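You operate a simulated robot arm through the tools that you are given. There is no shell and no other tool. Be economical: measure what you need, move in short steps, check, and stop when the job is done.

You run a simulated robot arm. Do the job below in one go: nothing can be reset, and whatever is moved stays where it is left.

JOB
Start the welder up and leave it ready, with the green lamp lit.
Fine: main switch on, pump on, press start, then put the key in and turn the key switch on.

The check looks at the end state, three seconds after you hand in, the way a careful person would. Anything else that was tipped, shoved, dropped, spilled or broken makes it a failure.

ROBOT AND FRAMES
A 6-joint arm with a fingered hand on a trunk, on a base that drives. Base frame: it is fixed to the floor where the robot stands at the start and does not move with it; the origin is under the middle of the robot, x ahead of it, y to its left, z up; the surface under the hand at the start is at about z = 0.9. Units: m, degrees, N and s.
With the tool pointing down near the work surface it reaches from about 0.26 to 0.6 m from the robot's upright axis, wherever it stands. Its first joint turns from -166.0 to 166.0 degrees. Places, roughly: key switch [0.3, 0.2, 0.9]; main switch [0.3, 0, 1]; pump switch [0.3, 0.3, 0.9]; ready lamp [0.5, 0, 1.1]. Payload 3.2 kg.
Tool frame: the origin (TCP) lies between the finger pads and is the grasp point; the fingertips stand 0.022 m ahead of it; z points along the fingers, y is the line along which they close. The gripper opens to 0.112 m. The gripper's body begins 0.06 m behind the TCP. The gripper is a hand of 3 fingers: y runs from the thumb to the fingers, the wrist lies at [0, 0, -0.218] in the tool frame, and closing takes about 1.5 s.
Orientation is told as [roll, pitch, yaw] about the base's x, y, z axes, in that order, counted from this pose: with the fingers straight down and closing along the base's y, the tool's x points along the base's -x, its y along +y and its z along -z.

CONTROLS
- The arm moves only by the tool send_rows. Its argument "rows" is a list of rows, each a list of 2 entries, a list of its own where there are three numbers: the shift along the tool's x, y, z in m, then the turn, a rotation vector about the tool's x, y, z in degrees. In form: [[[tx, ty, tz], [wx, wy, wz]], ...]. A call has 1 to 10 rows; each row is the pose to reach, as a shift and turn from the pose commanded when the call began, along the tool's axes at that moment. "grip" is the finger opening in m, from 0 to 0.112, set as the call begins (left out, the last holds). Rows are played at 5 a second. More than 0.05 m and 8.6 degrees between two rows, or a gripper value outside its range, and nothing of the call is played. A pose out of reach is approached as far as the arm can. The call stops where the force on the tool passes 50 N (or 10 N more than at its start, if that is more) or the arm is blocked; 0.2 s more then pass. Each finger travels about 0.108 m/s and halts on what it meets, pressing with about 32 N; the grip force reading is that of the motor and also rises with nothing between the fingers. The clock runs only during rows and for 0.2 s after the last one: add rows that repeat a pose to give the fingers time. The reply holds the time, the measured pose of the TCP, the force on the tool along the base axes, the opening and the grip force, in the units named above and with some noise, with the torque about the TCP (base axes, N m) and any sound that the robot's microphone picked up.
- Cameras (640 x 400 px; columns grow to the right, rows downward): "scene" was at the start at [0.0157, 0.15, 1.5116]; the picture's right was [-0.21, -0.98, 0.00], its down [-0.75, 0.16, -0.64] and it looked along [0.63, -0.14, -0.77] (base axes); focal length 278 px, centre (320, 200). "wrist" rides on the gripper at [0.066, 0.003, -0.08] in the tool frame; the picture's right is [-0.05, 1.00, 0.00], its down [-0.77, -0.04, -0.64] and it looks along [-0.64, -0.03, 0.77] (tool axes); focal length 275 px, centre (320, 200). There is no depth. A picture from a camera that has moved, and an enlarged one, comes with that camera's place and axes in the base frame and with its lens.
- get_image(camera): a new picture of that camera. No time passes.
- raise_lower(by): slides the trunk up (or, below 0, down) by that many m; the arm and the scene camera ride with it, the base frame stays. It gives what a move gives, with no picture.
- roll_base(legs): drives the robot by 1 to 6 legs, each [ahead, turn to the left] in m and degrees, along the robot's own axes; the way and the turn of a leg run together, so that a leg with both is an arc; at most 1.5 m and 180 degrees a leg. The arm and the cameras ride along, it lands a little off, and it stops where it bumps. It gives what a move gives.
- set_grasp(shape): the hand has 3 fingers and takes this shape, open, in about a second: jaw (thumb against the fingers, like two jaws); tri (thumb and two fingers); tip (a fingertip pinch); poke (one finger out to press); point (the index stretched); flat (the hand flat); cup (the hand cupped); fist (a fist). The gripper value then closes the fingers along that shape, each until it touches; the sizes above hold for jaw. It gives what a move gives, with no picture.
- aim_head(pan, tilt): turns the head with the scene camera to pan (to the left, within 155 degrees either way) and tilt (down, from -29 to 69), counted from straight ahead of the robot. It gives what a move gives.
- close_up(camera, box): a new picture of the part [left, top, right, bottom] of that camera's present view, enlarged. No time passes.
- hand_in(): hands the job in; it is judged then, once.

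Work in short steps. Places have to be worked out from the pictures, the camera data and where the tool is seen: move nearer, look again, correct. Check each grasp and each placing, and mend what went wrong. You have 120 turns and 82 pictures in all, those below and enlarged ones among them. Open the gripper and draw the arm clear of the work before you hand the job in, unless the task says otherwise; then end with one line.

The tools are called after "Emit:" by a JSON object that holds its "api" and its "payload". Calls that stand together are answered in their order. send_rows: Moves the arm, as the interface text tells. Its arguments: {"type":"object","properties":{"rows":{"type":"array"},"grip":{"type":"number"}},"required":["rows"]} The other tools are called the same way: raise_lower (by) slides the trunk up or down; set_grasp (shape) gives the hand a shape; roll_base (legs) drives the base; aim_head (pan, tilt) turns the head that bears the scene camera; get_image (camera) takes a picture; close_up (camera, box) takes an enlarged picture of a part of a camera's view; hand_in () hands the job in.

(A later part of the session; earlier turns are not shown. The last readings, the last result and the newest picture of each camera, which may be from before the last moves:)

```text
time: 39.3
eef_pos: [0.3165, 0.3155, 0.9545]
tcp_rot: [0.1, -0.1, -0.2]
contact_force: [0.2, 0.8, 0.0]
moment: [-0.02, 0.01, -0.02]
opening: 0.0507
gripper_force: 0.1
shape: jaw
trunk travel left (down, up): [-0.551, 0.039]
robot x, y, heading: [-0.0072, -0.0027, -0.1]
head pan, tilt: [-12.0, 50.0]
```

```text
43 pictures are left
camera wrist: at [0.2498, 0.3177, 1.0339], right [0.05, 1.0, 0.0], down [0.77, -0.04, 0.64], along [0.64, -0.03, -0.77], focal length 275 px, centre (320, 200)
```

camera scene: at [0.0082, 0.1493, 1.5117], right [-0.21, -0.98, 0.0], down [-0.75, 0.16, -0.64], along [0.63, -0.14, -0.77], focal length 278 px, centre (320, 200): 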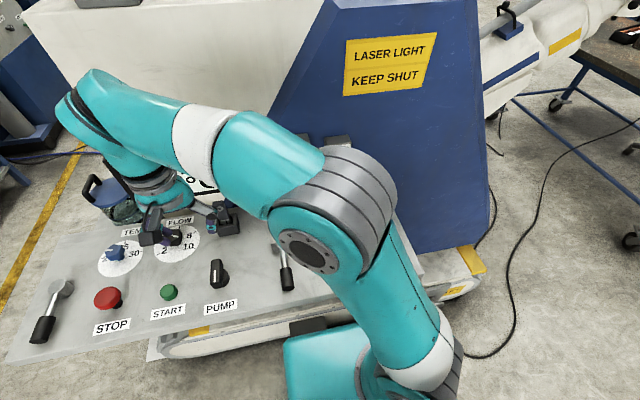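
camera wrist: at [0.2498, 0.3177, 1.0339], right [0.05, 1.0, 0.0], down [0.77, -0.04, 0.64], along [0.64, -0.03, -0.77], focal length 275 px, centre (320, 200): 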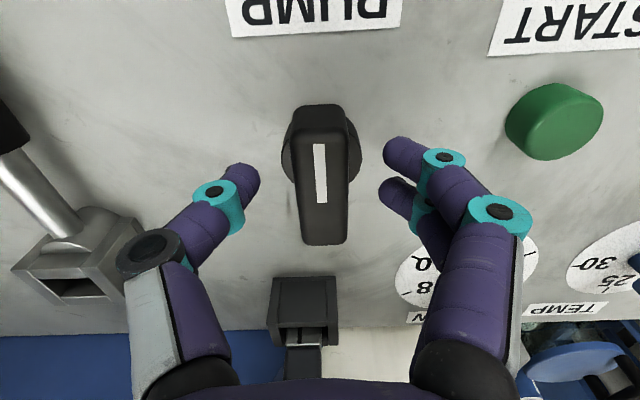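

Close on the bar and test-twist clockwise.

Emit:
{"api": "send_rows", "payload": {"rows": [[[0, 0, 0], [0, 0, 0]], [[0, 0, 0], [0, 0, 0]], [[0, 0, 0], [0, 0, 0]], [[0, 0, 0], [0, 0, 0]], [[0, 0, 0], [0, 0, 0]], [[0, 0, 0], [0, 0, 6]], [[0, 0, 0], [0, 0, 12]], [[0, 0, 0], [0, 0, 18]], [[0, 0, 0], [0, 0, 18]]], "grip": 0.0}}

Emit:
{"api": "get_image", "payload": {"camera": "wrist"}}

```text
time: 41.3
eef_pos: [0.3154, 0.316, 0.9525]
tcp_rot: [0.2, -0.3, -18.4]
contact_force: [-2.0, 5.2, -1.8]
moment: [0.11, 0.0, 0.02]
opening: 0.0162
gripper_force: 32.0
shape: jaw
trunk travel left (down, up): [-0.551, 0.039]
robot x, y, heading: [-0.006, -0.0026, -0.2]
head pan, tilt: [-12.0, 50.0]
```

```text
42 pictures are left
camera wrist: at [0.2542, 0.3393, 1.0339], right [0.36, 0.93, 0.0], down [0.72, -0.28, 0.64], along [0.6, -0.23, -0.77], focal length 275 px, centre (320, 200)
```

wrist: 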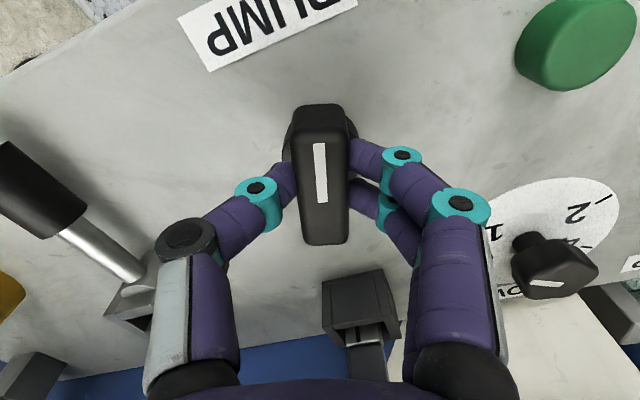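

It turns freely clockwise. Continue to 90°.

Emit:
{"api": "send_rows", "payload": {"rows": [[[0, 0, 0], [0, 0, 8]], [[0, 0, 0], [0, 0, 16]], [[0, 0, 0], [0, 0, 24]], [[0, 0, 0], [0, 0, 32]], [[0, 0, 0], [0, 0, 40]], [[0, 0, 0], [0, 0, 48]], [[0, 0, 0], [0, 0, 56]], [[0, 0, 0], [0, 0, 64]], [[0, 0, 0], [0, 0, 72]], [[0, 0, 0], [0, 0, 72]]]}}

Emit:
{"api": "get_image", "payload": {"camera": "scene"}}

```text
time: 43.5
eef_pos: [0.3171, 0.3182, 0.953]
tcp_rot: [0.2, 0.1, -90.3]
contact_force: [11.6, 29.4, 9.5]
moment: [0.41, -0.33, 0.14]
opening: 0.0165
gripper_force: 32.1
shape: jaw
trunk travel left (down, up): [-0.551, 0.039]
robot x, y, heading: [-0.01, -0.0031, -0.2]
head pan, tilt: [-12.0, 50.0]
```

```text
41 pictures are left
camera scene: at [0.0098, 0.1545, 1.5112], right [-0.21, -0.98, 0.0], down [-0.75, 0.16, -0.64], along [0.63, -0.14, -0.77], focal length 278 px, centre (320, 200)
```

scene: 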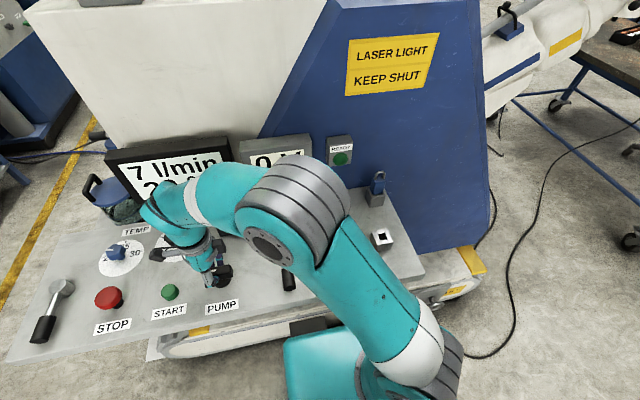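

Pump is on (7 l/min). Release, lift, and move over START (≈ 0.305, 0.419, top ≈ 0.925) with the fingers closed.

Emit:
{"api": "send_rows", "payload": {"rows": [[[0, 0, 0], [0, 0, 0]], [[0, 0, 0], [0, 0, 0]], [[0, 0, -0.03], [0, 0, 0]], [[0, 0, -0.07], [0, 0, 0]], [[0, 0, -0.09], [0, 0, 0]], [[0, 0, -0.09], [0, 0, 0]]], "grip": 0.045}}

Emit:
{"api": "send_rows", "payload": {"rows": [[[0.035, -0.004, 0], [0, 0, -8.5]], [[0.07, -0.008, 0], [0, 0, -17]], [[0.103, -0.011, 0], [0, 0, -25.5]], [[0.103, -0.011, 0], [0, 0, -34]], [[0.103, -0.011, 0], [0, 0, -42.5]], [[0.103, -0.011, 0], [0, 0, -51]], [[0.103, -0.011, 0], [0, 0, -59.5]], [[0.103, -0.011, 0], [0, 0, -68]], [[0.103, -0.011, 0], [0, 0, -76]], [[0.103, -0.011, 0], [0, 0, -84]]], "grip": 0.0}}

Emit:
{"api": "get_image", "payload": {"camera": "wrist"}}

```text
time: 44.9
eef_pos: [0.3156, 0.3142, 1.0442]
tcp_rot: [0.2, 0.1, -90.2]
contact_force: [0.1, -0.3, -0.1]
moment: [0.03, 0.01, 0.0]
opening: 0.0446
gripper_force: 0.0
shape: jaw
trunk travel left (down, up): [-0.551, 0.039]
robot x, y, heading: [-0.0073, 0.0003, 0.1]
head pan, tilt: [-12.0, 50.0]
```

```text
time: 47.1
eef_pos: [0.3066, 0.4167, 1.0439]
tcp_rot: [0.2, -0.2, -6.1]
contact_force: [-0.1, 0.3, -1.1]
moment: [-0.01, -0.03, 0.0]
opening: 0.0002
gripper_force: 31.6
shape: jaw
trunk travel left (down, up): [-0.551, 0.039]
robot x, y, heading: [-0.0084, -0.0042, -0.2]
head pan, tilt: [-12.0, 50.0]
```

```text
40 pictures are left
camera wrist: at [0.2402, 0.4276, 1.1238], right [0.15, 0.99, 0.0], down [0.76, -0.12, 0.64], along [0.63, -0.1, -0.77], focal length 275 px, centre (320, 200)
```

wrist: 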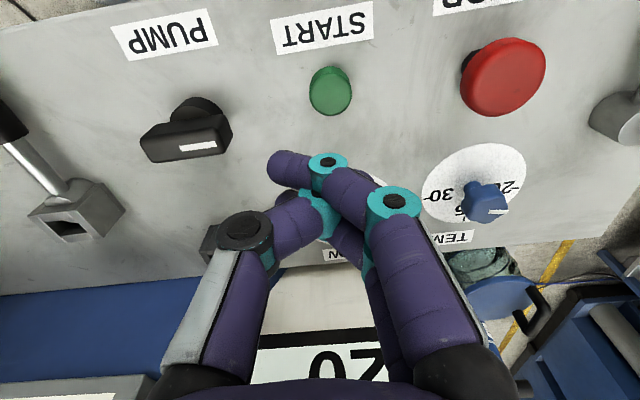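

START at (0.305, 0.424). Crossed fingers are awkward, so I part them slightly, and press down gradually.

Emit:
{"api": "send_rows", "payload": {"rows": [[[0.001, 0.006, 0.03], [0, 0, 0]], [[0.001, 0.006, 0.06], [0, 0, 0]], [[0.001, 0.006, 0.08], [0, 0, 0]], [[0.001, 0.006, 0.088], [0, 0, 0]], [[0.001, 0.006, 0.093], [0, 0, 0]], [[0.001, 0.006, 0.097], [0, 0, 0]], [[0.001, 0.006, 0.1], [0, 0, 0]]], "grip": 0.006}}

Emit:
{"api": "get_image", "payload": {"camera": "scene"}}

Emit:
{"api": "get_image", "payload": {"camera": "wrist"}}

```text
time: 48.7
eef_pos: [0.3065, 0.4242, 0.9428]
tcp_rot: [0.1, -0.3, -6.2]
contact_force: [0.2, -0.4, 0.1]
moment: [-0.01, 0.02, -0.02]
opening: 0.0001
gripper_force: 0.0
shape: jaw
trunk travel left (down, up): [-0.551, 0.039]
robot x, y, heading: [-0.0087, -0.0028, 0.0]
head pan, tilt: [-12.0, 50.0]
```

```text
39 pictures are left
camera scene: at [0.0083, 0.1498, 1.5117], right [-0.21, -0.98, 0.0], down [-0.75, 0.16, -0.64], along [0.63, -0.14, -0.77], focal length 278 px, centre (320, 200)
```

scene: 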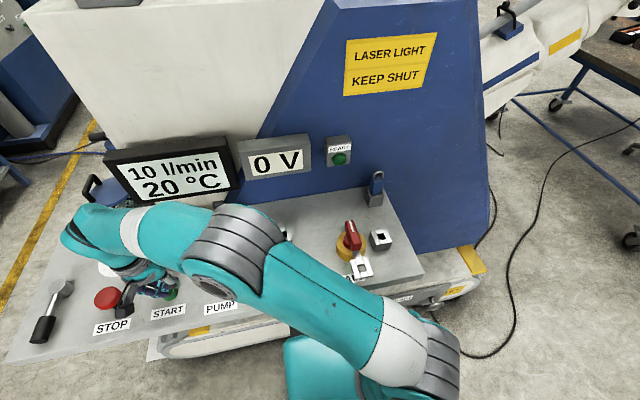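

```text
38 pictures are left
camera wrist: at [0.24, 0.4339, 1.0235], right [0.15, 0.99, 0.0], down [0.76, -0.12, 0.64], along [0.63, -0.1, -0.77], focal length 275 px, centre (320, 200)
```

wrist: 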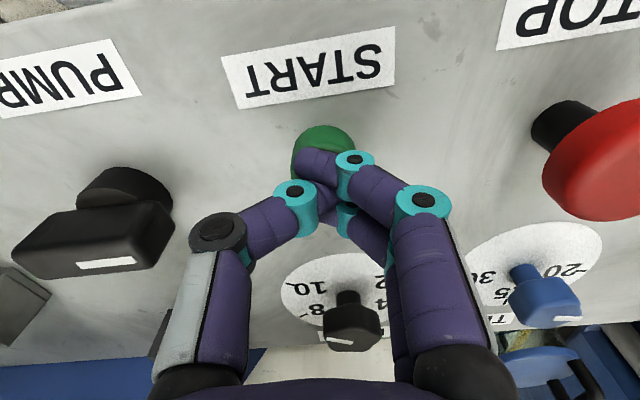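

No contact yet; button appears slightly nearer. Shift 6 mm toward the robot and keep pressing in small steps.

Emit:
{"api": "send_rows", "payload": {"rows": [[[0.006, 0.001, 0.0], [0, 0, 0]], [[0.006, 0.001, 0.004], [0, 0, 0]], [[0.006, 0.001, 0.008], [0, 0, 0]], [[0.006, 0.001, 0.011], [0, 0, 0]], [[0.006, 0.001, 0.014], [0, 0, 0]], [[0.006, 0.001, 0.017], [0, 0, 0]], [[0.006, 0.001, 0.02], [0, 0, 0]]]}}

Emit:
{"api": "get_image", "payload": {"camera": "scene"}}

```text
time: 50.3
eef_pos: [0.2996, 0.4242, 0.9269]
tcp_rot: [0.3, -0.3, -6.1]
contact_force: [2.4, 1.5, 22.7]
moment: [0.05, -0.12, 0.05]
opening: 0.0013
gripper_force: 0.1
shape: jaw
trunk travel left (down, up): [-0.551, 0.039]
robot x, y, heading: [-0.0065, -0.0014, -0.2]
head pan, tilt: [-12.0, 50.0]
```

```text
37 pictures are left
camera scene: at [0.0071, 0.148, 1.5122], right [-0.21, -0.98, 0.0], down [-0.75, 0.16, -0.64], along [0.63, -0.13, -0.77], focal length 278 px, centre (320, 200)
```

scene: 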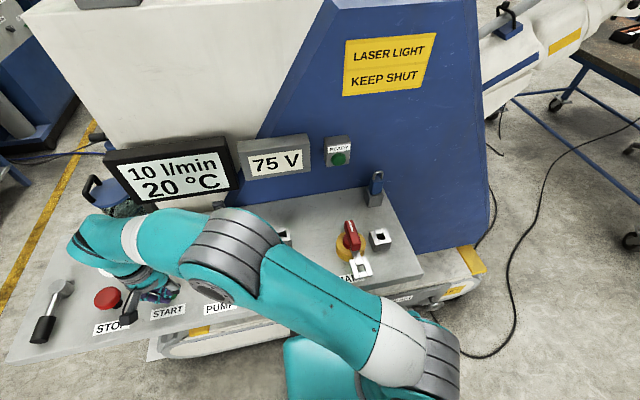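

START registered (75 V, rising). Lift off and go toward the key for a closer look.

Emit:
{"api": "send_rows", "payload": {"rows": [[[0, 0, -0.04], [0, 0, 0]], [[0, 0, -0.08], [0, 0, 0]], [[0, 0, -0.12], [0, 0, 0]], [[0, 0, -0.16], [0, 0, -6]], [[-0.03, -0.03, -0.18], [0, 0, -6]], [[-0.06, -0.06, -0.18], [0, 0, -6]], [[-0.075, -0.1, -0.18], [0, 0, -6]], [[-0.075, -0.13, -0.18], [0, 0, -6]], [[-0.075, -0.138, -0.18], [0, 0, -6]]]}}

Emit:
{"api": "send_rows", "payload": {"rows": [[[0, 0, 0], [0, 0, 0]], [[0, 0, 0], [0, 0, 0]], [[0, 0, 0], [0, 0, 0]]], "grip": 0.07}}

Emit:
{"api": "get_image", "payload": {"camera": "wrist"}}

Emit:
{"api": "get_image", "payload": {"camera": "scene"}}

```text
time: 52.3
eef_pos: [0.3592, 0.28, 1.1034]
tcp_rot: [0.3, -0.2, -0.2]
contact_force: [-0.1, 0.2, -0.3]
moment: [0.01, 0.01, 0.0]
opening: 0.0004
gripper_force: 0.0
shape: jaw
trunk travel left (down, up): [-0.551, 0.039]
robot x, y, heading: [-0.0082, -0.0002, -0.1]
head pan, tilt: [-12.0, 50.0]
```

```text
time: 53.1
eef_pos: [0.3595, 0.2802, 1.1051]
tcp_rot: [0.1, -0.2, -0.2]
contact_force: [-0.2, -0.1, -0.9]
moment: [0.03, -0.02, -0.01]
opening: 0.0696
gripper_force: 0.2
shape: jaw
trunk travel left (down, up): [-0.551, 0.039]
robot x, y, heading: [-0.0068, -0.0009, -0.0]
head pan, tilt: [-12.0, 50.0]
```

```text
36 pictures are left
camera wrist: at [0.2926, 0.2832, 1.1838], right [0.05, 1.0, 0.0], down [0.77, -0.04, 0.64], along [0.64, -0.03, -0.77], focal length 275 px, centre (320, 200)
```

wrist: 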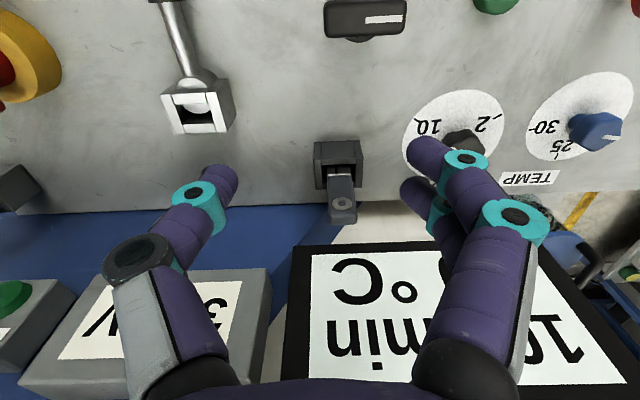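

```text
35 pictures are left
camera scene: at [0.0082, 0.1498, 1.5117], right [-0.21, -0.98, 0.0], down [-0.75, 0.16, -0.64], along [0.63, -0.14, -0.77], focal length 278 px, centre (320, 200)
```

scene: 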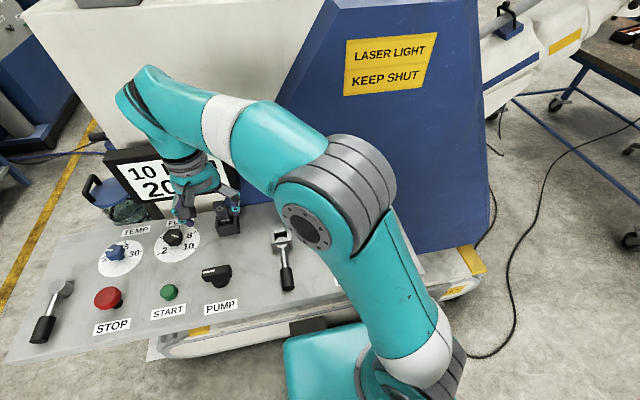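

Emit:
{"api": "close_up", "payload": {"camera": "wrist", "box": [300, 120, 400, 230]}}

Emit:
{"api": "close_up", "payload": {"camera": "scene", "box": [170, 180, 300, 270]}}

Emit:
{"api": "close_up", "payload": {"camera": "wrist", "box": [140, 50, 260, 150]}}

```text
3.64 times, centred on (350, 175) of wrist
camera zoom: at [0.2926, 0.2832, 1.1838], right [0.05, 1.0, 0.0], down [0.77, -0.04, 0.64], along [0.64, -0.03, -0.77], focal length 1001 px, centre (211, 291)
```

zoom: 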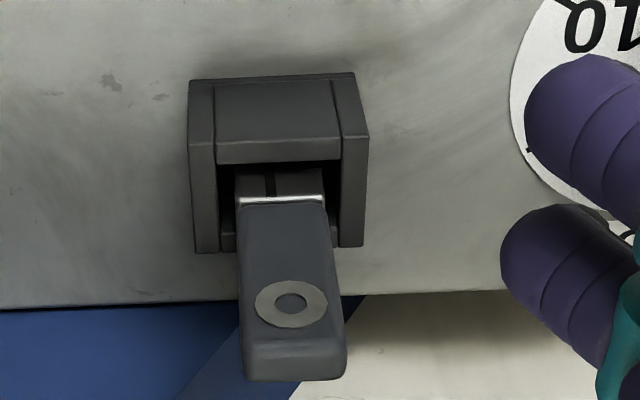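

```text
4.44 times, centred on (235, 225) of scene
camera zoom: at [0.0082, 0.1498, 1.5117], right [-0.21, -0.98, 0.0], down [-0.75, 0.16, -0.64], along [0.63, -0.14, -0.77], focal length 1237 px, centre (698, 89)
```

zoom: 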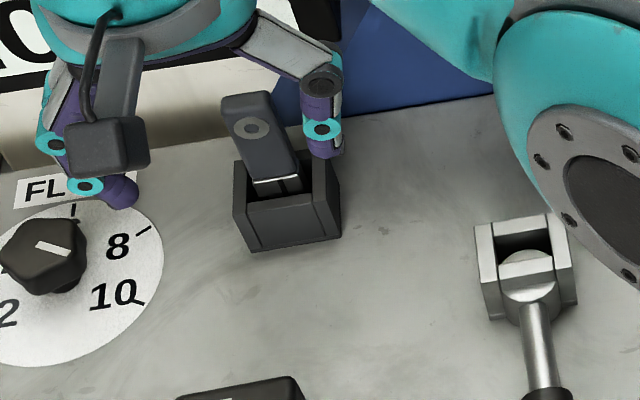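

```text
4.00 times, centred on (200, 100) of wrist
camera zoom: at [0.2926, 0.2832, 1.1838], right [0.05, 1.0, 0.0], down [0.77, -0.04, 0.64], along [0.64, -0.03, -0.77], focal length 1101 px, centre (800, 600)
```

zoom: 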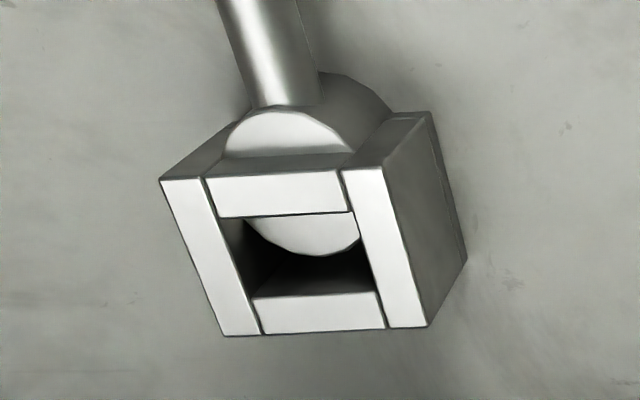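

Key fob: centre about (0.468, 0.296), z 0.935–1.0, 25 mm wide along y. The display behind starts at x≈0.52, so I tilt the hand back 20° while approaching above the key.

Emit:
{"api": "send_rows", "payload": {"rows": [[[0, 0, 0], [0, -7, 0]], [[0, 0.005, 0], [0, -14, 0]], [[-0.03, 0.01, 0], [0, -20, 0]], [[-0.06, 0.014, 0.01], [0, -20, 0]], [[-0.085, 0.0155, 0.03], [0, -20, 0]], [[-0.085, 0.0155, 0.04], [0, -20, 0]], [[-0.085, 0.0155, 0.04], [0, -20, 0]]]}}

Emit:
{"api": "get_image", "payload": {"camera": "wrist"}}

Emit:
{"api": "close_up", "payload": {"camera": "scene", "box": [170, 150, 330, 270]}}

```text
time: 54.7
eef_pos: [0.4453, 0.2952, 1.0642]
tcp_rot: [0.2, -20.1, -0.2]
contact_force: [0.2, 0.2, 0.2]
moment: [0.01, 0.0, -0.03]
opening: 0.0697
gripper_force: 0.1
shape: jaw
trunk travel left (down, up): [-0.551, 0.039]
robot x, y, heading: [-0.0081, -0.0004, -0.3]
head pan, tilt: [-12.0, 50.0]
```

```text
31 pictures are left
camera wrist: at [0.3543, 0.2988, 1.1163], right [0.05, 1.0, 0.02], down [0.5, -0.04, 0.86], along [0.86, -0.03, -0.5], focal length 275 px, centre (320, 200)
```

wrist: 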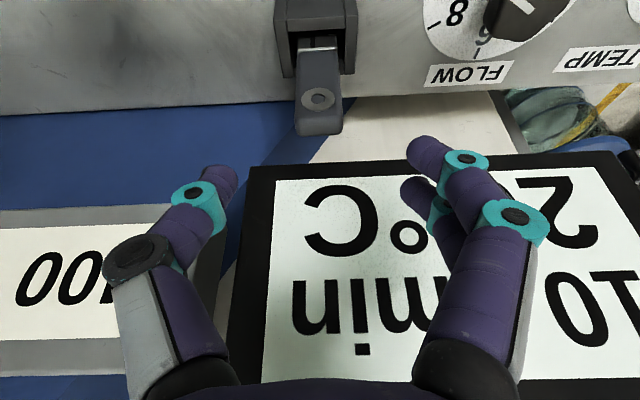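

```text
3.33 times, centred on (250, 210) of scene
camera zoom: at [0.0082, 0.1498, 1.5117], right [-0.21, -0.98, 0.0], down [-0.75, 0.16, -0.64], along [0.63, -0.14, -0.77], focal length 928 px, centre (553, 167)
```

zoom: 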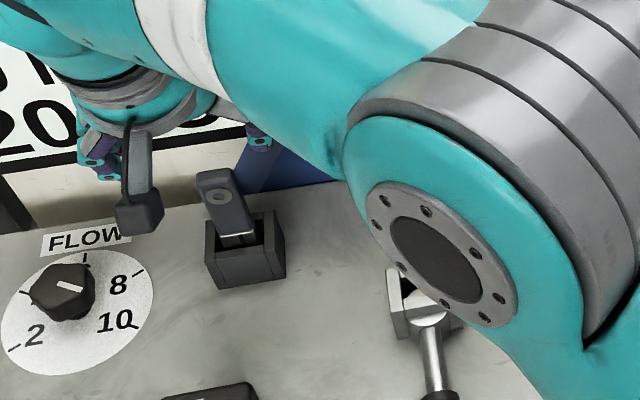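

Ring reconfirmed at (0.466, 0.296, 0.981). Advance along the fingers to straddle the fob.

Emit:
{"api": "send_rows", "payload": {"rows": [[[0.001, 0.001, 0.03], [0, 0, 0]], [[0.002, 0.001, 0.055], [0, 0, 0]], [[0.003, 0.001, 0.07], [0, 0, 0]], [[0.0035, 0.001, 0.082], [0, 0, 0]], [[0.0035, 0.001, 0.082], [0, 0, 0]]]}}

Emit:
{"api": "get_image", "payload": {"camera": "wrist"}}

```text
time: 55.9
eef_pos: [0.4696, 0.2966, 0.9856]
tcp_rot: [0.2, -20.2, -0.3]
contact_force: [-0.7, -0.1, -0.7]
moment: [0.01, 0.02, 0.03]
opening: 0.0694
gripper_force: 0.0
shape: jaw
trunk travel left (down, up): [-0.551, 0.039]
robot x, y, heading: [-0.0088, -0.0023, 0.1]
head pan, tilt: [-12.0, 50.0]
```

```text
29 pictures are left
camera wrist: at [0.3792, 0.2995, 1.0383], right [0.05, 1.0, 0.02], down [0.5, -0.04, 0.86], along [0.86, -0.03, -0.51], focal length 275 px, centre (320, 200)
```

wrist: 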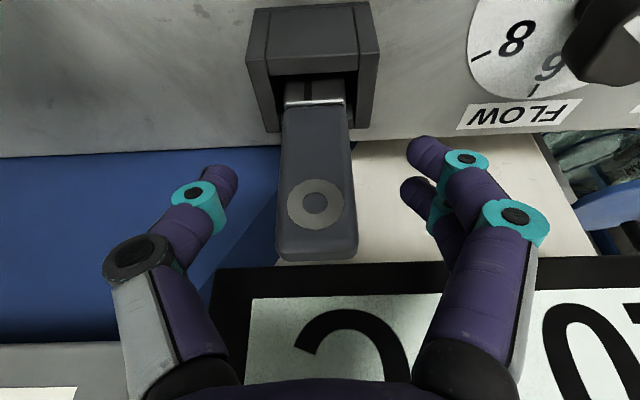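

Fingers straddle the fob. Close.

Emit:
{"api": "send_rows", "payload": {"rows": [[[0, 0, 0], [0, 0, 0]], [[0, 0, 0], [0, 0, 0]], [[0, 0, 0], [0, 0, 0]], [[0, 0, 0], [0, 0, 0]], [[0, 0, 0], [0, 0, 0]], [[0, 0, 0], [0, 0, 0]]], "grip": 0.0}}

Emit:
{"api": "get_image", "payload": {"camera": "wrist"}}

```text
time: 57.3
eef_pos: [0.4689, 0.2975, 0.9856]
tcp_rot: [0.1, -20.2, -0.3]
contact_force: [1.0, 4.3, 0.7]
moment: [0.2, 0.08, 0.07]
opening: 0.0
gripper_force: 31.4
shape: jaw
trunk travel left (down, up): [-0.551, 0.039]
robot x, y, heading: [-0.0101, -0.0022, -0.1]
head pan, tilt: [-12.0, 50.0]
```

```text
28 pictures are left
camera wrist: at [0.3792, 0.3003, 1.0383], right [0.05, 1.0, 0.02], down [0.5, -0.04, 0.86], along [0.86, -0.03, -0.51], focal length 275 px, centre (320, 200)
```

wrist: 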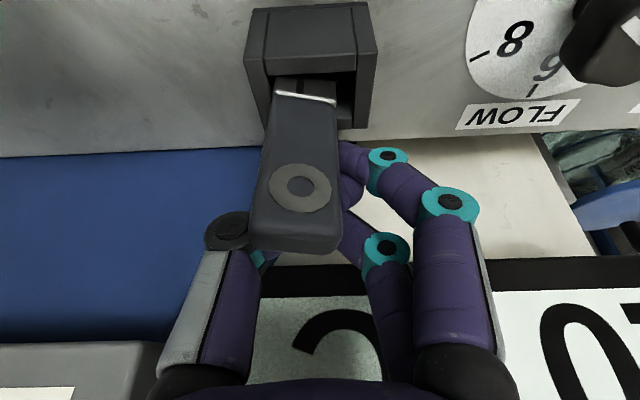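

The thumb slipped behind the fob: TCP is too far in x. Reopen and see how the key sits.

Emit:
{"api": "send_rows", "payload": {"rows": [[[0, 0, 0], [0, 0, 0]], [[0, 0, 0], [0, 0, 0]], [[0, 0, 0], [0, 0, 0]], [[0, 0, 0], [0, 0, 0]]], "grip": 0.07}}

Emit:
{"api": "get_image", "payload": {"camera": "wrist"}}

```text
time: 58.3
eef_pos: [0.4692, 0.2962, 0.9857]
tcp_rot: [0.0, -20.1, -0.2]
contact_force: [0.3, -0.6, -0.4]
moment: [-0.02, 0.02, -0.01]
opening: 0.0691
gripper_force: 0.0
shape: jaw
trunk travel left (down, up): [-0.551, 0.039]
robot x, y, heading: [-0.0101, -0.0024, -0.5]
head pan, tilt: [-12.0, 50.0]
```

```text
27 pictures are left
camera wrist: at [0.3792, 0.2995, 1.0385], right [0.05, 1.0, 0.02], down [0.5, -0.04, 0.86], along [0.86, -0.03, -0.51], focal length 275 px, centre (320, 200)
```

wrist: 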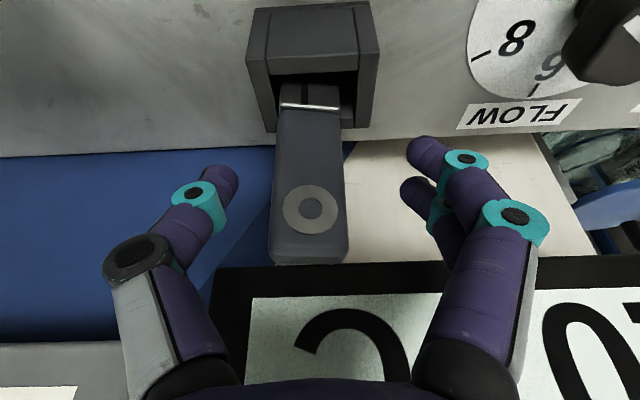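

Combining all rays, the ring is really at (0.454, 0.293, 0.996), so fob centre x≈0.46. Shift back 10 mm and close again.

Emit:
{"api": "send_rows", "payload": {"rows": [[[0.0085, -0.004, -0.006], [0, 0, 0]], [[0.0085, -0.004, -0.006], [0, 0, 0]]]}}

Emit:
{"api": "send_rows", "payload": {"rows": [[[0, 0, 0], [0, 0, 0]], [[0, 0, 0], [0, 0, 0]], [[0, 0, 0], [0, 0, 0]], [[0, 0, 0], [0, 0, 0]], [[0, 0, 0], [0, 0, 0]], [[0, 0, 0], [0, 0, 0]]], "grip": 0.0}}

Emit:
{"api": "get_image", "payload": {"camera": "wrist"}}

```text
time: 58.9
eef_pos: [0.4598, 0.2921, 0.9892]
tcp_rot: [0.1, -20.2, -0.4]
contact_force: [-0.7, -0.3, 0.2]
moment: [0.0, -0.02, 0.0]
opening: 0.0697
gripper_force: 0.0
shape: jaw
trunk travel left (down, up): [-0.551, 0.039]
robot x, y, heading: [-0.0132, 0.0004, -0.2]
head pan, tilt: [-12.0, 50.0]
```

```text
time: 60.3
eef_pos: [0.46, 0.2929, 0.9878]
tcp_rot: [0.1, -20.2, -0.4]
contact_force: [-0.7, 0.3, -0.2]
moment: [0.02, 0.01, -0.01]
opening: 0.0193
gripper_force: 31.6
shape: jaw
trunk travel left (down, up): [-0.551, 0.039]
robot x, y, heading: [-0.0086, -0.0027, -0.1]
head pan, tilt: [-12.0, 50.0]
```

```text
26 pictures are left
camera wrist: at [0.3692, 0.2956, 1.041], right [0.05, 1.0, 0.02], down [0.5, -0.04, 0.86], along [0.86, -0.03, -0.51], focal length 275 px, centre (320, 200)
```

wrist: 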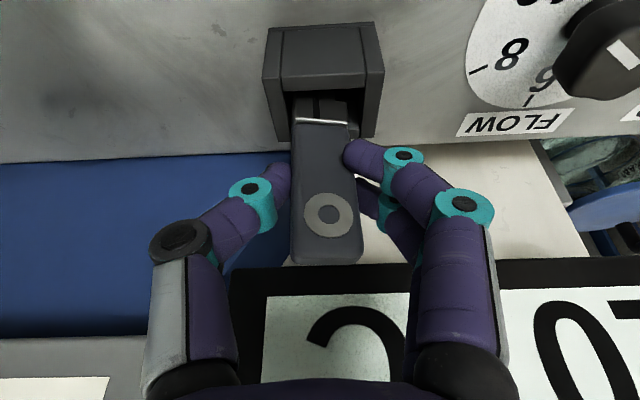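

Gripped (19 mm). Lift straight up 10 cm.

Emit:
{"api": "send_rows", "payload": {"rows": [[[-0.0051, 0, -0.0141], [0, 0, 0]], [[-0.0137, 0, -0.0376], [0, 0, 0]], [[-0.0239, 0, -0.0658], [0, 0, 0]], [[-0.0342, 0, -0.094], [0, 0, 0]], [[-0.0342, 0, -0.094], [0, 0, 0]]]}}

Emit:
{"api": "get_image", "payload": {"camera": "wrist"}}

Emit:
{"api": "get_image", "payload": {"camera": "scene"}}

```text
time: 61.5
eef_pos: [0.46, 0.2914, 1.0887]
tcp_rot: [0.1, -20.3, -0.4]
contact_force: [-0.1, 0.3, -0.1]
moment: [0.02, -0.03, 0.0]
opening: 0.0197
gripper_force: 31.7
shape: jaw
trunk travel left (down, up): [-0.551, 0.039]
robot x, y, heading: [-0.0056, -0.0019, -0.2]
head pan, tilt: [-12.0, 50.0]
```

```text
25 pictures are left
camera wrist: at [0.3684, 0.2955, 1.1411], right [0.05, 1.0, 0.02], down [0.5, -0.04, 0.86], along [0.86, -0.03, -0.51], focal length 275 px, centre (320, 200)
```

wrist: 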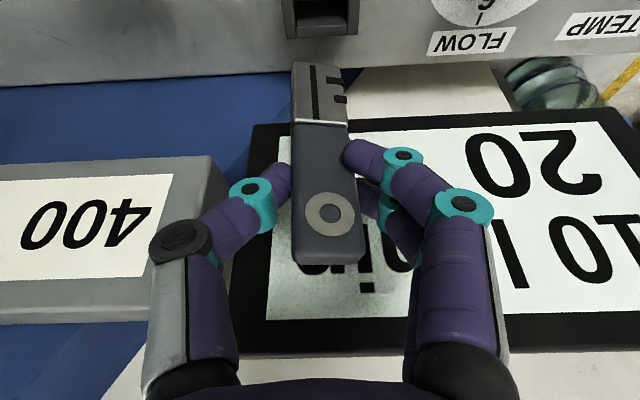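

```text
24 pictures are left
camera scene: at [0.0084, 0.1499, 1.5117], right [-0.21, -0.98, 0.0], down [-0.75, 0.16, -0.64], along [0.63, -0.14, -0.77], focal length 278 px, centre (320, 200)
```

scene: 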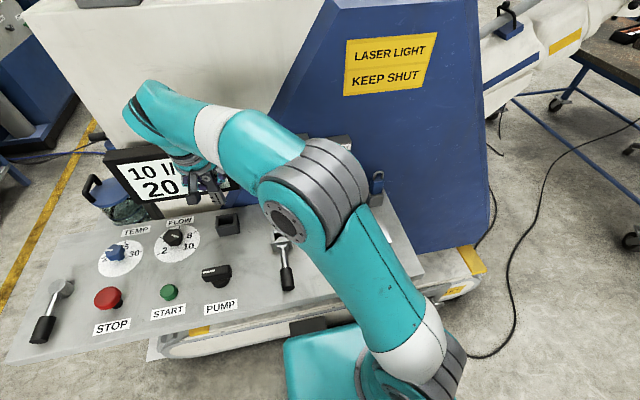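

Key held (blade about 4 cm below the collar), display shows 400 V. Silver pocket centre computed at (0.388, 0.166), rim z≈0.939. Move above it.

Emit:
{"api": "send_rows", "payload": {"rows": [[[0.015, -0.03, 0], [0, 0, 0]], [[0.03, -0.06, 0], [0, 0, 0]], [[0.045, -0.09, 0], [0, 0, 0]], [[0.065, -0.12, 0.0], [0, 0, 0]], [[0.0752, -0.1265, 0.0046], [0, 0, 0]], [[0.0752, -0.1265, 0.0046], [0, 0, 0]]]}}

Emit:
{"api": "get_image", "payload": {"camera": "wrist"}}

Emit:
{"api": "close_up", "payload": {"camera": "scene", "box": [200, 170, 340, 300]}}

```text
time: 62.9
eef_pos: [0.3886, 0.1651, 1.0588]
tcp_rot: [0.2, -20.2, -0.3]
contact_force: [1.1, -0.4, -1.2]
moment: [-0.02, 0.0, 0.0]
opening: 0.0195
gripper_force: 31.4
shape: jaw
trunk travel left (down, up): [-0.551, 0.039]
robot x, y, heading: [-0.0064, -0.0062, -0.2]
head pan, tilt: [-12.0, 50.0]
```

```text
23 pictures are left
camera wrist: at [0.2986, 0.1692, 1.1103], right [0.05, 1.0, 0.02], down [0.5, -0.04, 0.86], along [0.86, -0.03, -0.51], focal length 275 px, centre (320, 200)
```

wrist: 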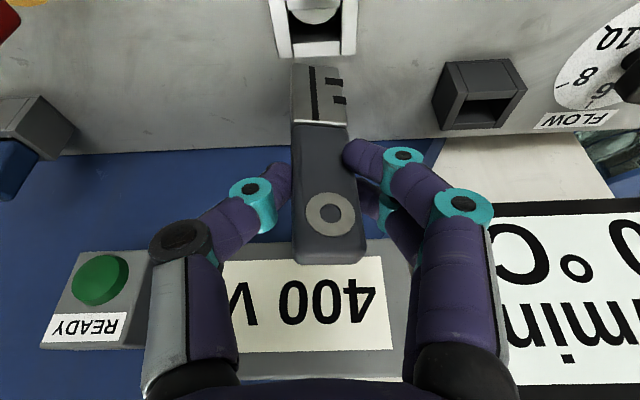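

```text
3.08 times, centred on (270, 235) of scene
camera zoom: at [0.0083, 0.1498, 1.5117], right [-0.21, -0.98, 0.0], down [-0.75, 0.16, -0.64], along [0.63, -0.14, -0.77], focal length 856 px, centre (474, 92)
```

zoom: 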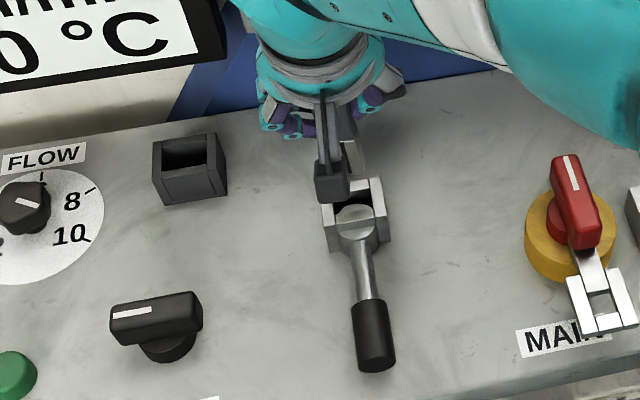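

Lower about 28 mm so the blade tip hovers over the pocket, then check.

Emit:
{"api": "send_rows", "payload": {"rows": [[[0.005, 0, 0.0132], [0, 0, 0]], [[0.0096, 0, 0.0263], [0, 0, 0]], [[0.0096, 0, 0.0263], [0, 0, 0]]]}}

Emit:
{"api": "close_up", "payload": {"camera": "wrist", "box": [240, 0, 400, 130]}}

Emit:
{"api": "close_up", "payload": {"camera": "scene", "box": [250, 200, 320, 260]}}

```text
time: 63.7
eef_pos: [0.3884, 0.1658, 1.029]
tcp_rot: [0.1, -20.2, -0.3]
contact_force: [-0.1, 0.4, -1.3]
moment: [0.0, 0.02, 0.0]
opening: 0.0195
gripper_force: 31.9
shape: jaw
trunk travel left (down, up): [-0.551, 0.039]
robot x, y, heading: [-0.0055, 0.0012, 0.1]
head pan, tilt: [-12.0, 50.0]
```

```text
3.08 times, centred on (320, 65) of wrist
camera zoom: at [0.299, 0.1695, 1.0822], right [0.05, 1.0, 0.02], down [0.5, -0.04, 0.86], along [0.86, -0.03, -0.51], focal length 847 px, centre (320, 615)
```

zoom: 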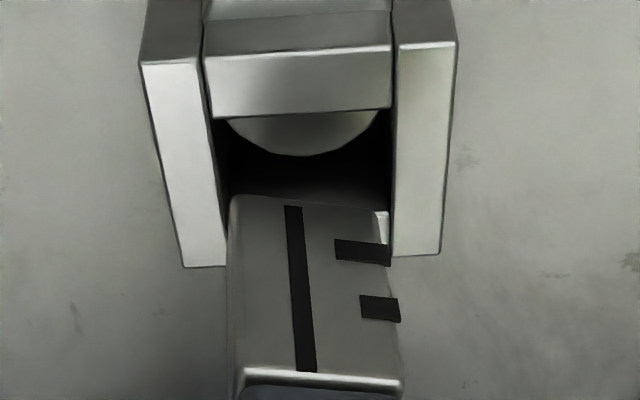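

```text
6.67 times, centred on (285, 230) of scene
camera zoom: at [0.0083, 0.1498, 1.5117], right [-0.21, -0.98, 0.0], down [-0.75, 0.16, -0.64], along [0.63, -0.14, -0.77], focal length 1855 px, centre (553, 0)
```

zoom: 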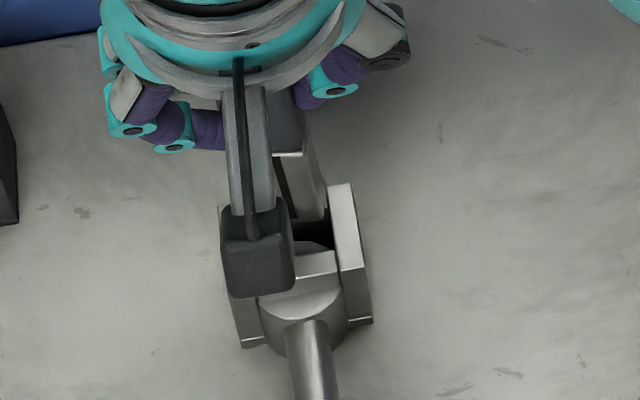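

Blade is aligned in y; shift 4 mm forward to clear the hub and lower slowly by 14 mm.

Emit:
{"api": "send_rows", "payload": {"rows": [[[-0.0038, 0, 0.0014], [0, 0, 0]], [[-0.0024, 0, 0.0052], [0, 0, 0]], [[-0.0011, 0, 0.0089], [0, 0, 0]], [[0.0, 0, 0.012], [0, 0, 0]], [[0.001, 0, 0.0145], [0, 0, 0]], [[0.001, 0, 0.0145], [0, 0, 0]]]}}

Emit:
{"api": "close_up", "payload": {"camera": "wrist", "box": [240, 0, 400, 130]}}

```text
time: 65.0
eef_pos: [0.3956, 0.1657, 1.0219]
tcp_rot: [0.6, -21.2, -0.3]
contact_force: [-1.3, -6.3, 31.4]
moment: [-0.07, -0.21, -0.02]
opening: 0.0227
gripper_force: 31.8
shape: jaw
trunk travel left (down, up): [-0.551, 0.039]
robot x, y, heading: [-0.0064, -0.0002, -0.4]
head pan, tilt: [-12.0, 50.0]
stopped in row 6: the force on the tool passed its limit at 52 N (the readings are from after the stop); the commanded pose is now the measured one
```

```text
3.08 times, centred on (320, 65) of wrist
camera zoom: at [0.3046, 0.1682, 1.0733], right [0.05, 1.0, 0.03], down [0.49, -0.05, 0.87], along [0.87, -0.03, -0.49], focal length 847 px, centre (320, 615)
```

zoom: 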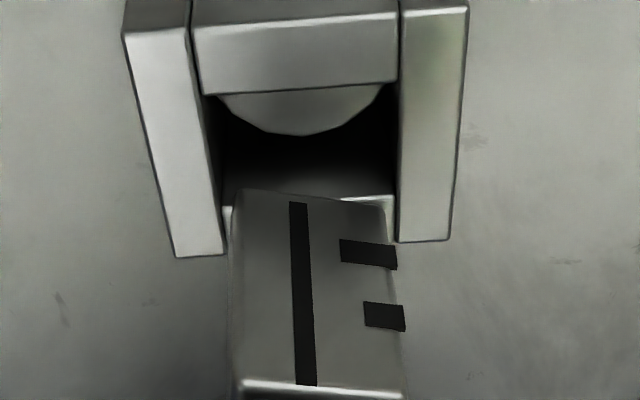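

The blade landed on the back wall; it needs to go ~10 mm toward the robot. Lift a bit, shift back, look.

Emit:
{"api": "send_rows", "payload": {"rows": [[[-0.002, 0, -0.0066], [0, 0, 0]], [[0.003, 0, -0.0085], [0, 0.5, 0]], [[0.0072, 0, -0.01], [0, 1, 0]], [[0.0072, 0, -0.01], [0, 1, 0]]]}}

Emit:
{"api": "close_up", "payload": {"camera": "wrist", "box": [220, 0, 420, 260]}}

```text
time: 66.0
eef_pos: [0.3857, 0.1672, 1.0253]
tcp_rot: [0.3, -19.6, -0.3]
contact_force: [0.2, 0.2, -0.1]
moment: [0.01, 0.02, 0.02]
opening: 0.0205
gripper_force: 31.9
shape: jaw
trunk travel left (down, up): [-0.551, 0.039]
robot x, y, heading: [-0.0102, -0.0018, -0.4]
head pan, tilt: [-12.0, 50.0]
```

```text
1.54 times, centred on (320, 130) of wrist
camera zoom: at [0.2957, 0.1698, 1.0788], right [0.05, 1.0, 0.02], down [0.51, -0.04, 0.86], along [0.86, -0.03, -0.51], focal length 424 px, centre (320, 308)
```

zoom: 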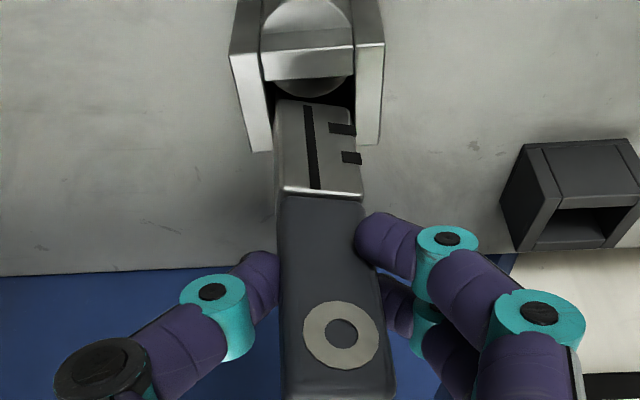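

Key leans ~3° in roll; straighten it, then lower 10 mm slowly.

Emit:
{"api": "send_rows", "payload": {"rows": [[[0, -0.003, 0], [-2.8, 0, 1.0]], [[0.0009, -0.003, 0.0023], [-2.8, 0, 1.0]], [[0.0017, -0.003, 0.0047], [-2.8, 0, 1.0]], [[0.0026, -0.003, 0.007], [-2.8, 0, 1.0]], [[0.0034, -0.003, 0.0094], [-2.8, 0, 1.0]]]}}

Emit:
{"api": "close_up", "payload": {"camera": "wrist", "box": [240, 0, 400, 130]}}

```text
time: 67.2
eef_pos: [0.384, 0.16, 1.0201]
tcp_rot: [3.9, -20.0, -1.5]
contact_force: [-5.2, -6.5, 48.5]
moment: [0.17, -0.32, 0.05]
opening: 0.0233
gripper_force: 32.3
shape: jaw
trunk travel left (down, up): [-0.551, 0.039]
robot x, y, heading: [-0.007, -0.0036, -0.1]
head pan, tilt: [-12.0, 50.0]
```

```text
3.08 times, centred on (320, 65) of wrist
camera zoom: at [0.293, 0.1619, 1.0722], right [0.05, 1.0, 0.08], down [0.5, -0.09, 0.86], along [0.86, 0.0, -0.51], focal length 847 px, centre (320, 615)
```

zoom: 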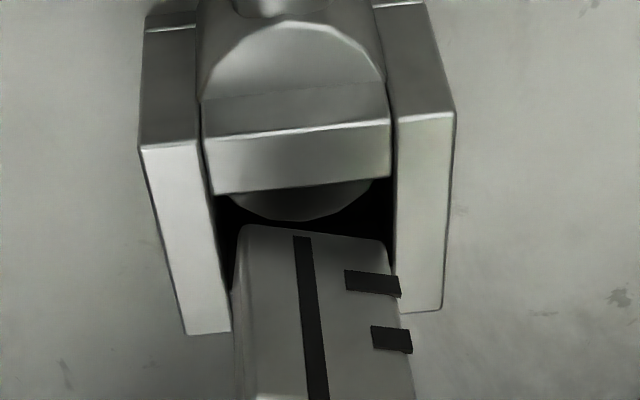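

Contact again at rim height. The blade is probably ~13–15 mm thick in an 18 mm pocket, so it must move ~6 mm further toward the robot. Lift, shift, lower gently.

Emit:
{"api": "send_rows", "payload": {"rows": [[[-0.0017, 0, -0.0047], [0, 0, 0]], [[0.0039, -0.001, -0.0068], [0, 0, 0]], [[0.0046, -0.001, -0.0049], [0, 0, 0]], [[0.0053, -0.001, -0.003], [0, 0, 0]], [[0.0058, -0.001, -0.0016], [0, 0, 0]], [[0.0063, -0.001, -0.0002], [0, 0, 0]], [[0.0068, -0.001, 0.0012], [0, 0, 0]]]}}

Emit:
{"api": "close_up", "payload": {"camera": "wrist", "box": [240, 0, 400, 130]}}

```text
time: 68.8
eef_pos: [0.3763, 0.1609, 1.0157]
tcp_rot: [3.7, -20.0, -1.5]
contact_force: [-10.9, -7.8, 46.5]
moment: [0.11, -0.11, 0.0]
opening: 0.0231
gripper_force: 32.5
shape: jaw
trunk travel left (down, up): [-0.551, 0.039]
robot x, y, heading: [-0.0096, 0.0009, -0.1]
head pan, tilt: [-12.0, 50.0]
```

```text
3.08 times, centred on (320, 65) of wrist
camera zoom: at [0.2858, 0.1608, 1.0679], right [0.05, 1.0, 0.08], down [0.51, -0.09, 0.86], along [0.86, 0.0, -0.51], focal length 847 px, centre (320, 615)
```

zoom: 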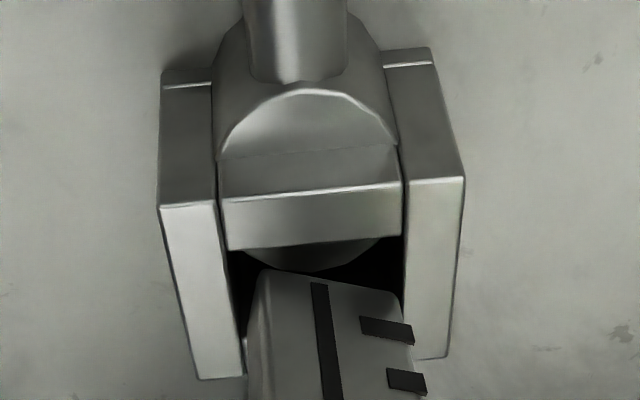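

Still pressing on something and the right edge touches the cheek. Lift 15 mm and check how the key sits in the fingers.

Emit:
{"api": "send_rows", "payload": {"rows": [[[-0.0026, 0, -0.007], [0, 0, 0]], [[-0.006, 0, -0.0165], [0, 0, 0]], [[-0.006, 0, -0.0165], [0, 0, 0]]]}}

Emit:
{"api": "close_up", "payload": {"camera": "wrist", "box": [220, 0, 420, 260]}}

Emit:
{"api": "close_up", "payload": {"camera": "scene", "box": [240, 190, 320, 260]}}

```text
time: 69.6
eef_pos: [0.3801, 0.1618, 1.0298]
tcp_rot: [3.6, -19.6, -1.5]
contact_force: [-0.4, 0.4, -0.3]
moment: [0.0, 0.0, 0.0]
opening: 0.0182
gripper_force: 31.6
shape: jaw
trunk travel left (down, up): [-0.551, 0.039]
robot x, y, heading: [-0.0118, 0.0004, -0.1]
head pan, tilt: [-12.0, 50.0]
```

```text
1.54 times, centred on (320, 130) of wrist
camera zoom: at [0.2903, 0.1621, 1.0826], right [0.05, 1.0, 0.07], down [0.51, -0.09, 0.85], along [0.86, 0.0, -0.52], focal length 424 px, centre (320, 308)
```

zoom: 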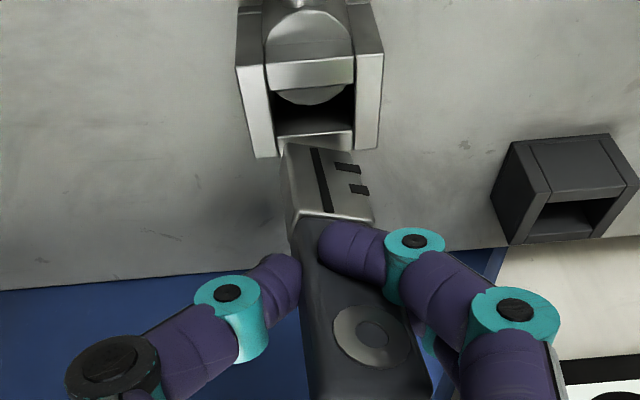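

```text
5.71 times, centred on (280, 225) of scene
camera zoom: at [0.0088, 0.1498, 1.5114], right [-0.21, -0.98, 0.0], down [-0.75, 0.16, -0.64], along [0.63, -0.14, -0.77], focal length 1590 px, centre (549, 57)
```

zoom: 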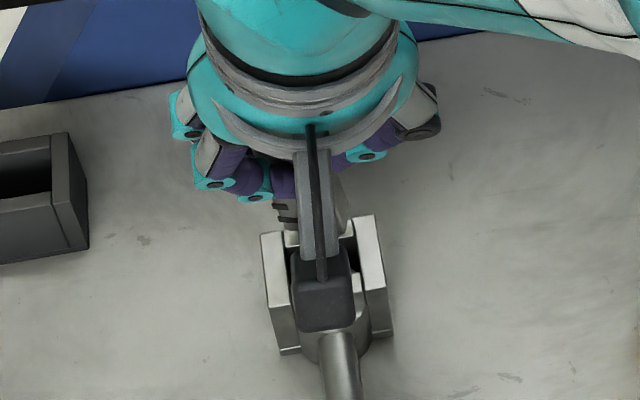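

The key twisted in the edge grip. I'll put it back in the roomier holder and regrasp it on its broad faces. Lift and move over the holder.

Emit:
{"api": "send_rows", "payload": {"rows": [[[-0.0077, 0, -0.0212], [0, 0, 0]], [[-0.0154, 0, -0.0423], [0, 0, 0]], [[-0.026, 0.03, -0.038], [0, 0, 0]], [[-0.038, 0.06, -0.034], [0, 0, 0]], [[-0.05, 0.09, -0.03], [0, 0, 0]], [[-0.0643, 0.13, -0.0245], [0, 0, 0]], [[-0.0643, 0.13, -0.0245], [0, 0, 0]]]}}

Emit:
{"api": "get_image", "payload": {"camera": "wrist"}}

Emit:
{"api": "close_up", "payload": {"camera": "scene", "box": [170, 170, 290, 270]}}

```text
time: 71.2
eef_pos: [0.432, 0.2899, 1.082]
tcp_rot: [3.5, -19.6, -1.5]
contact_force: [0.5, -0.4, -0.9]
moment: [0.01, 0.0, -0.02]
opening: 0.0178
gripper_force: 32.2
shape: jaw
trunk travel left (down, up): [-0.551, 0.039]
robot x, y, heading: [-0.0103, -0.0036, -0.3]
head pan, tilt: [-12.0, 50.0]
```

```text
13 pictures are left
camera wrist: at [0.3424, 0.2897, 1.1351], right [0.05, 1.0, 0.07], down [0.51, -0.09, 0.85], along [0.86, 0.0, -0.51], focal length 275 px, centre (320, 200)
```

wrist: 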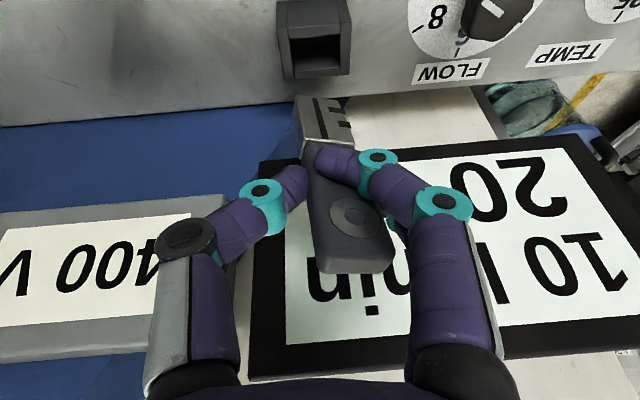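

```text
4.00 times, centred on (230, 220) of scene
camera zoom: at [0.0084, 0.1495, 1.5117], right [-0.21, -0.98, 0.0], down [-0.75, 0.16, -0.64], along [0.63, -0.14, -0.77], focal length 1113 px, centre (680, 120)
```

zoom: 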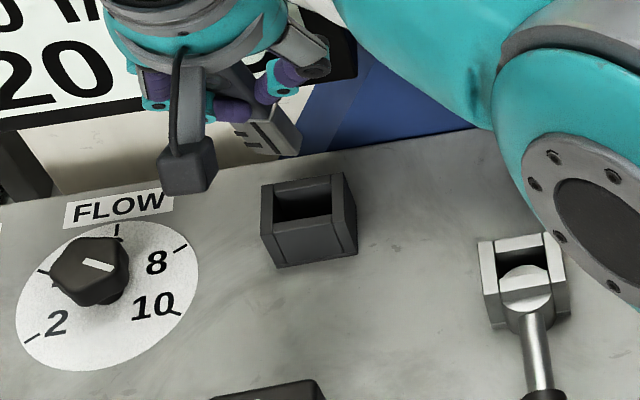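

The key is rolled ~10° and yawed ~15°; I rotate the hand to bring it upright and re-centre over the holder.

Emit:
{"api": "send_rows", "payload": {"rows": [[[0, -0.005, 0], [-5, 0, -3.7]], [[0, -0.01, 0], [-10, 0, -7.4]], [[-0.002, -0.014, 0], [-14.5, 0, -10.7]], [[-0.002, -0.014, 0], [-14.5, 0, -10.7]]]}}

Emit:
{"api": "get_image", "payload": {"camera": "wrist"}}

```text
time: 72.2
eef_pos: [0.4347, 0.2733, 1.0808]
tcp_rot: [14.1, -21.3, 9.9]
contact_force: [-0.7, 1.1, -1.1]
moment: [-0.02, 0.02, 0.0]
opening: 0.0173
gripper_force: 31.5
shape: jaw
trunk travel left (down, up): [-0.551, 0.039]
robot x, y, heading: [-0.008, -0.0007, -0.2]
head pan, tilt: [-12.0, 50.0]
```

```text
11 pictures are left
camera wrist: at [0.3476, 0.2426, 1.1306], right [-0.21, 0.95, 0.24], down [0.52, -0.1, 0.85], along [0.83, 0.31, -0.47], focal length 275 px, centre (320, 200)
```

wrist: 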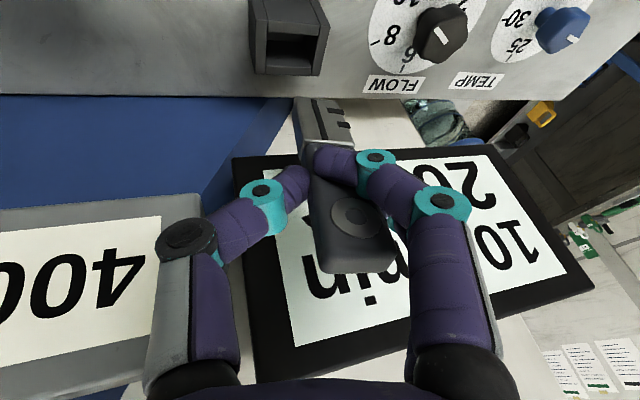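

Key is now upright within ~6°, blade centre ≈ (0.458, 0.297) over the holder. Lower 8 cm.

Emit:
{"api": "send_rows", "payload": {"rows": [[[0.0095, -0.0058, 0.0169], [0, 0, 0]], [[0.0168, -0.0102, 0.0349], [0, 0, 0]], [[0.0241, -0.0146, 0.0531], [0, 0, 0]], [[0.0268, -0.0163, 0.0599], [0, 0, 0]], [[0.0291, -0.0176, 0.0656], [0, 0, 0]], [[0.0314, -0.019, 0.0713], [0, 0, 0]]]}}

```text
time: 73.6
eef_pos: [0.4302, 0.2721, 1.007]
tcp_rot: [14.2, -21.8, 9.8]
contact_force: [-7.2, 4.2, 38.9]
moment: [0.64, -0.25, 0.22]
opening: 0.0211
gripper_force: 31.7
shape: jaw
trunk travel left (down, up): [-0.551, 0.039]
robot x, y, heading: [-0.0073, -0.0045, -0.1]
head pan, tilt: [-12.0, 50.0]
```

Contact before full depth; look.

Emit:
{"api": "close_up", "payload": {"camera": "wrist", "box": [220, 0, 420, 260]}}

```text
1.54 times, centred on (320, 130) of wrist
camera zoom: at [0.3427, 0.2407, 1.0548], right [-0.21, 0.95, 0.25], down [0.52, -0.11, 0.85], along [0.83, 0.31, -0.46], focal length 424 px, centre (320, 308)
```

zoom: 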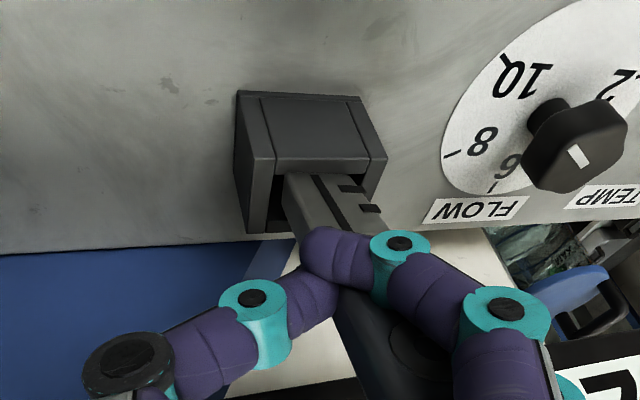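

The blade tip is in the pocket but the key leans over to the left (+y). Lift slightly, roll the hand 15° about the tip to right it, and lower again.

Emit:
{"api": "send_rows", "payload": {"rows": [[[-0.0055, 0.0033, -0.0136], [0, 0, 0]], [[-0.0038, -0.0061, -0.0166], [-6.9, -1.9, 2.3]], [[-0.0021, -0.0155, -0.0197], [-13.8, -3.75, 4.6]], [[0.0005, -0.017, -0.0133], [-13.8, -3.75, 4.6]], [[0.0034, -0.0188, -0.0061], [-13.8, -3.75, 4.6]], [[0.0063, -0.0206, 0.0011], [-13.8, -3.75, 4.6]]]}}

Emit:
{"api": "close_up", "payload": {"camera": "wrist", "box": [220, 0, 420, 260]}}

```text
time: 75.0
eef_pos: [0.4295, 0.2504, 1.0]
tcp_rot: [30.6, -23.5, 3.4]
contact_force: [-7.2, -6.1, 48.7]
moment: [0.88, -0.42, 0.09]
opening: 0.0209
gripper_force: 31.8
shape: jaw
trunk travel left (down, up): [-0.551, 0.039]
robot x, y, heading: [-0.0092, -0.0023, -0.3]
head pan, tilt: [-12.0, 50.0]
```

```text
1.54 times, centred on (320, 130) of wrist
camera zoom: at [0.342, 0.207, 1.0381], right [-0.21, 0.85, 0.49], down [0.52, -0.32, 0.79], along [0.83, 0.42, -0.37], focal length 424 px, centre (320, 308)
```

zoom: 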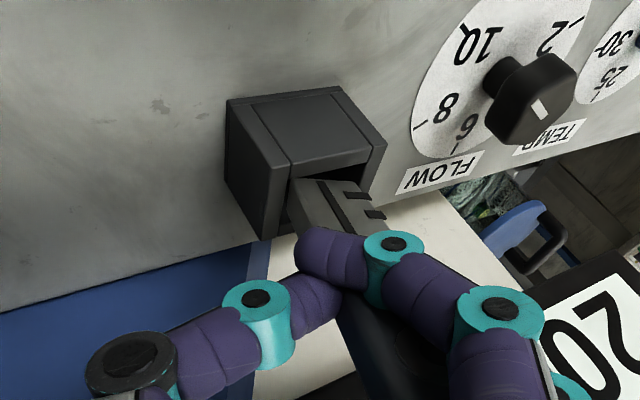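

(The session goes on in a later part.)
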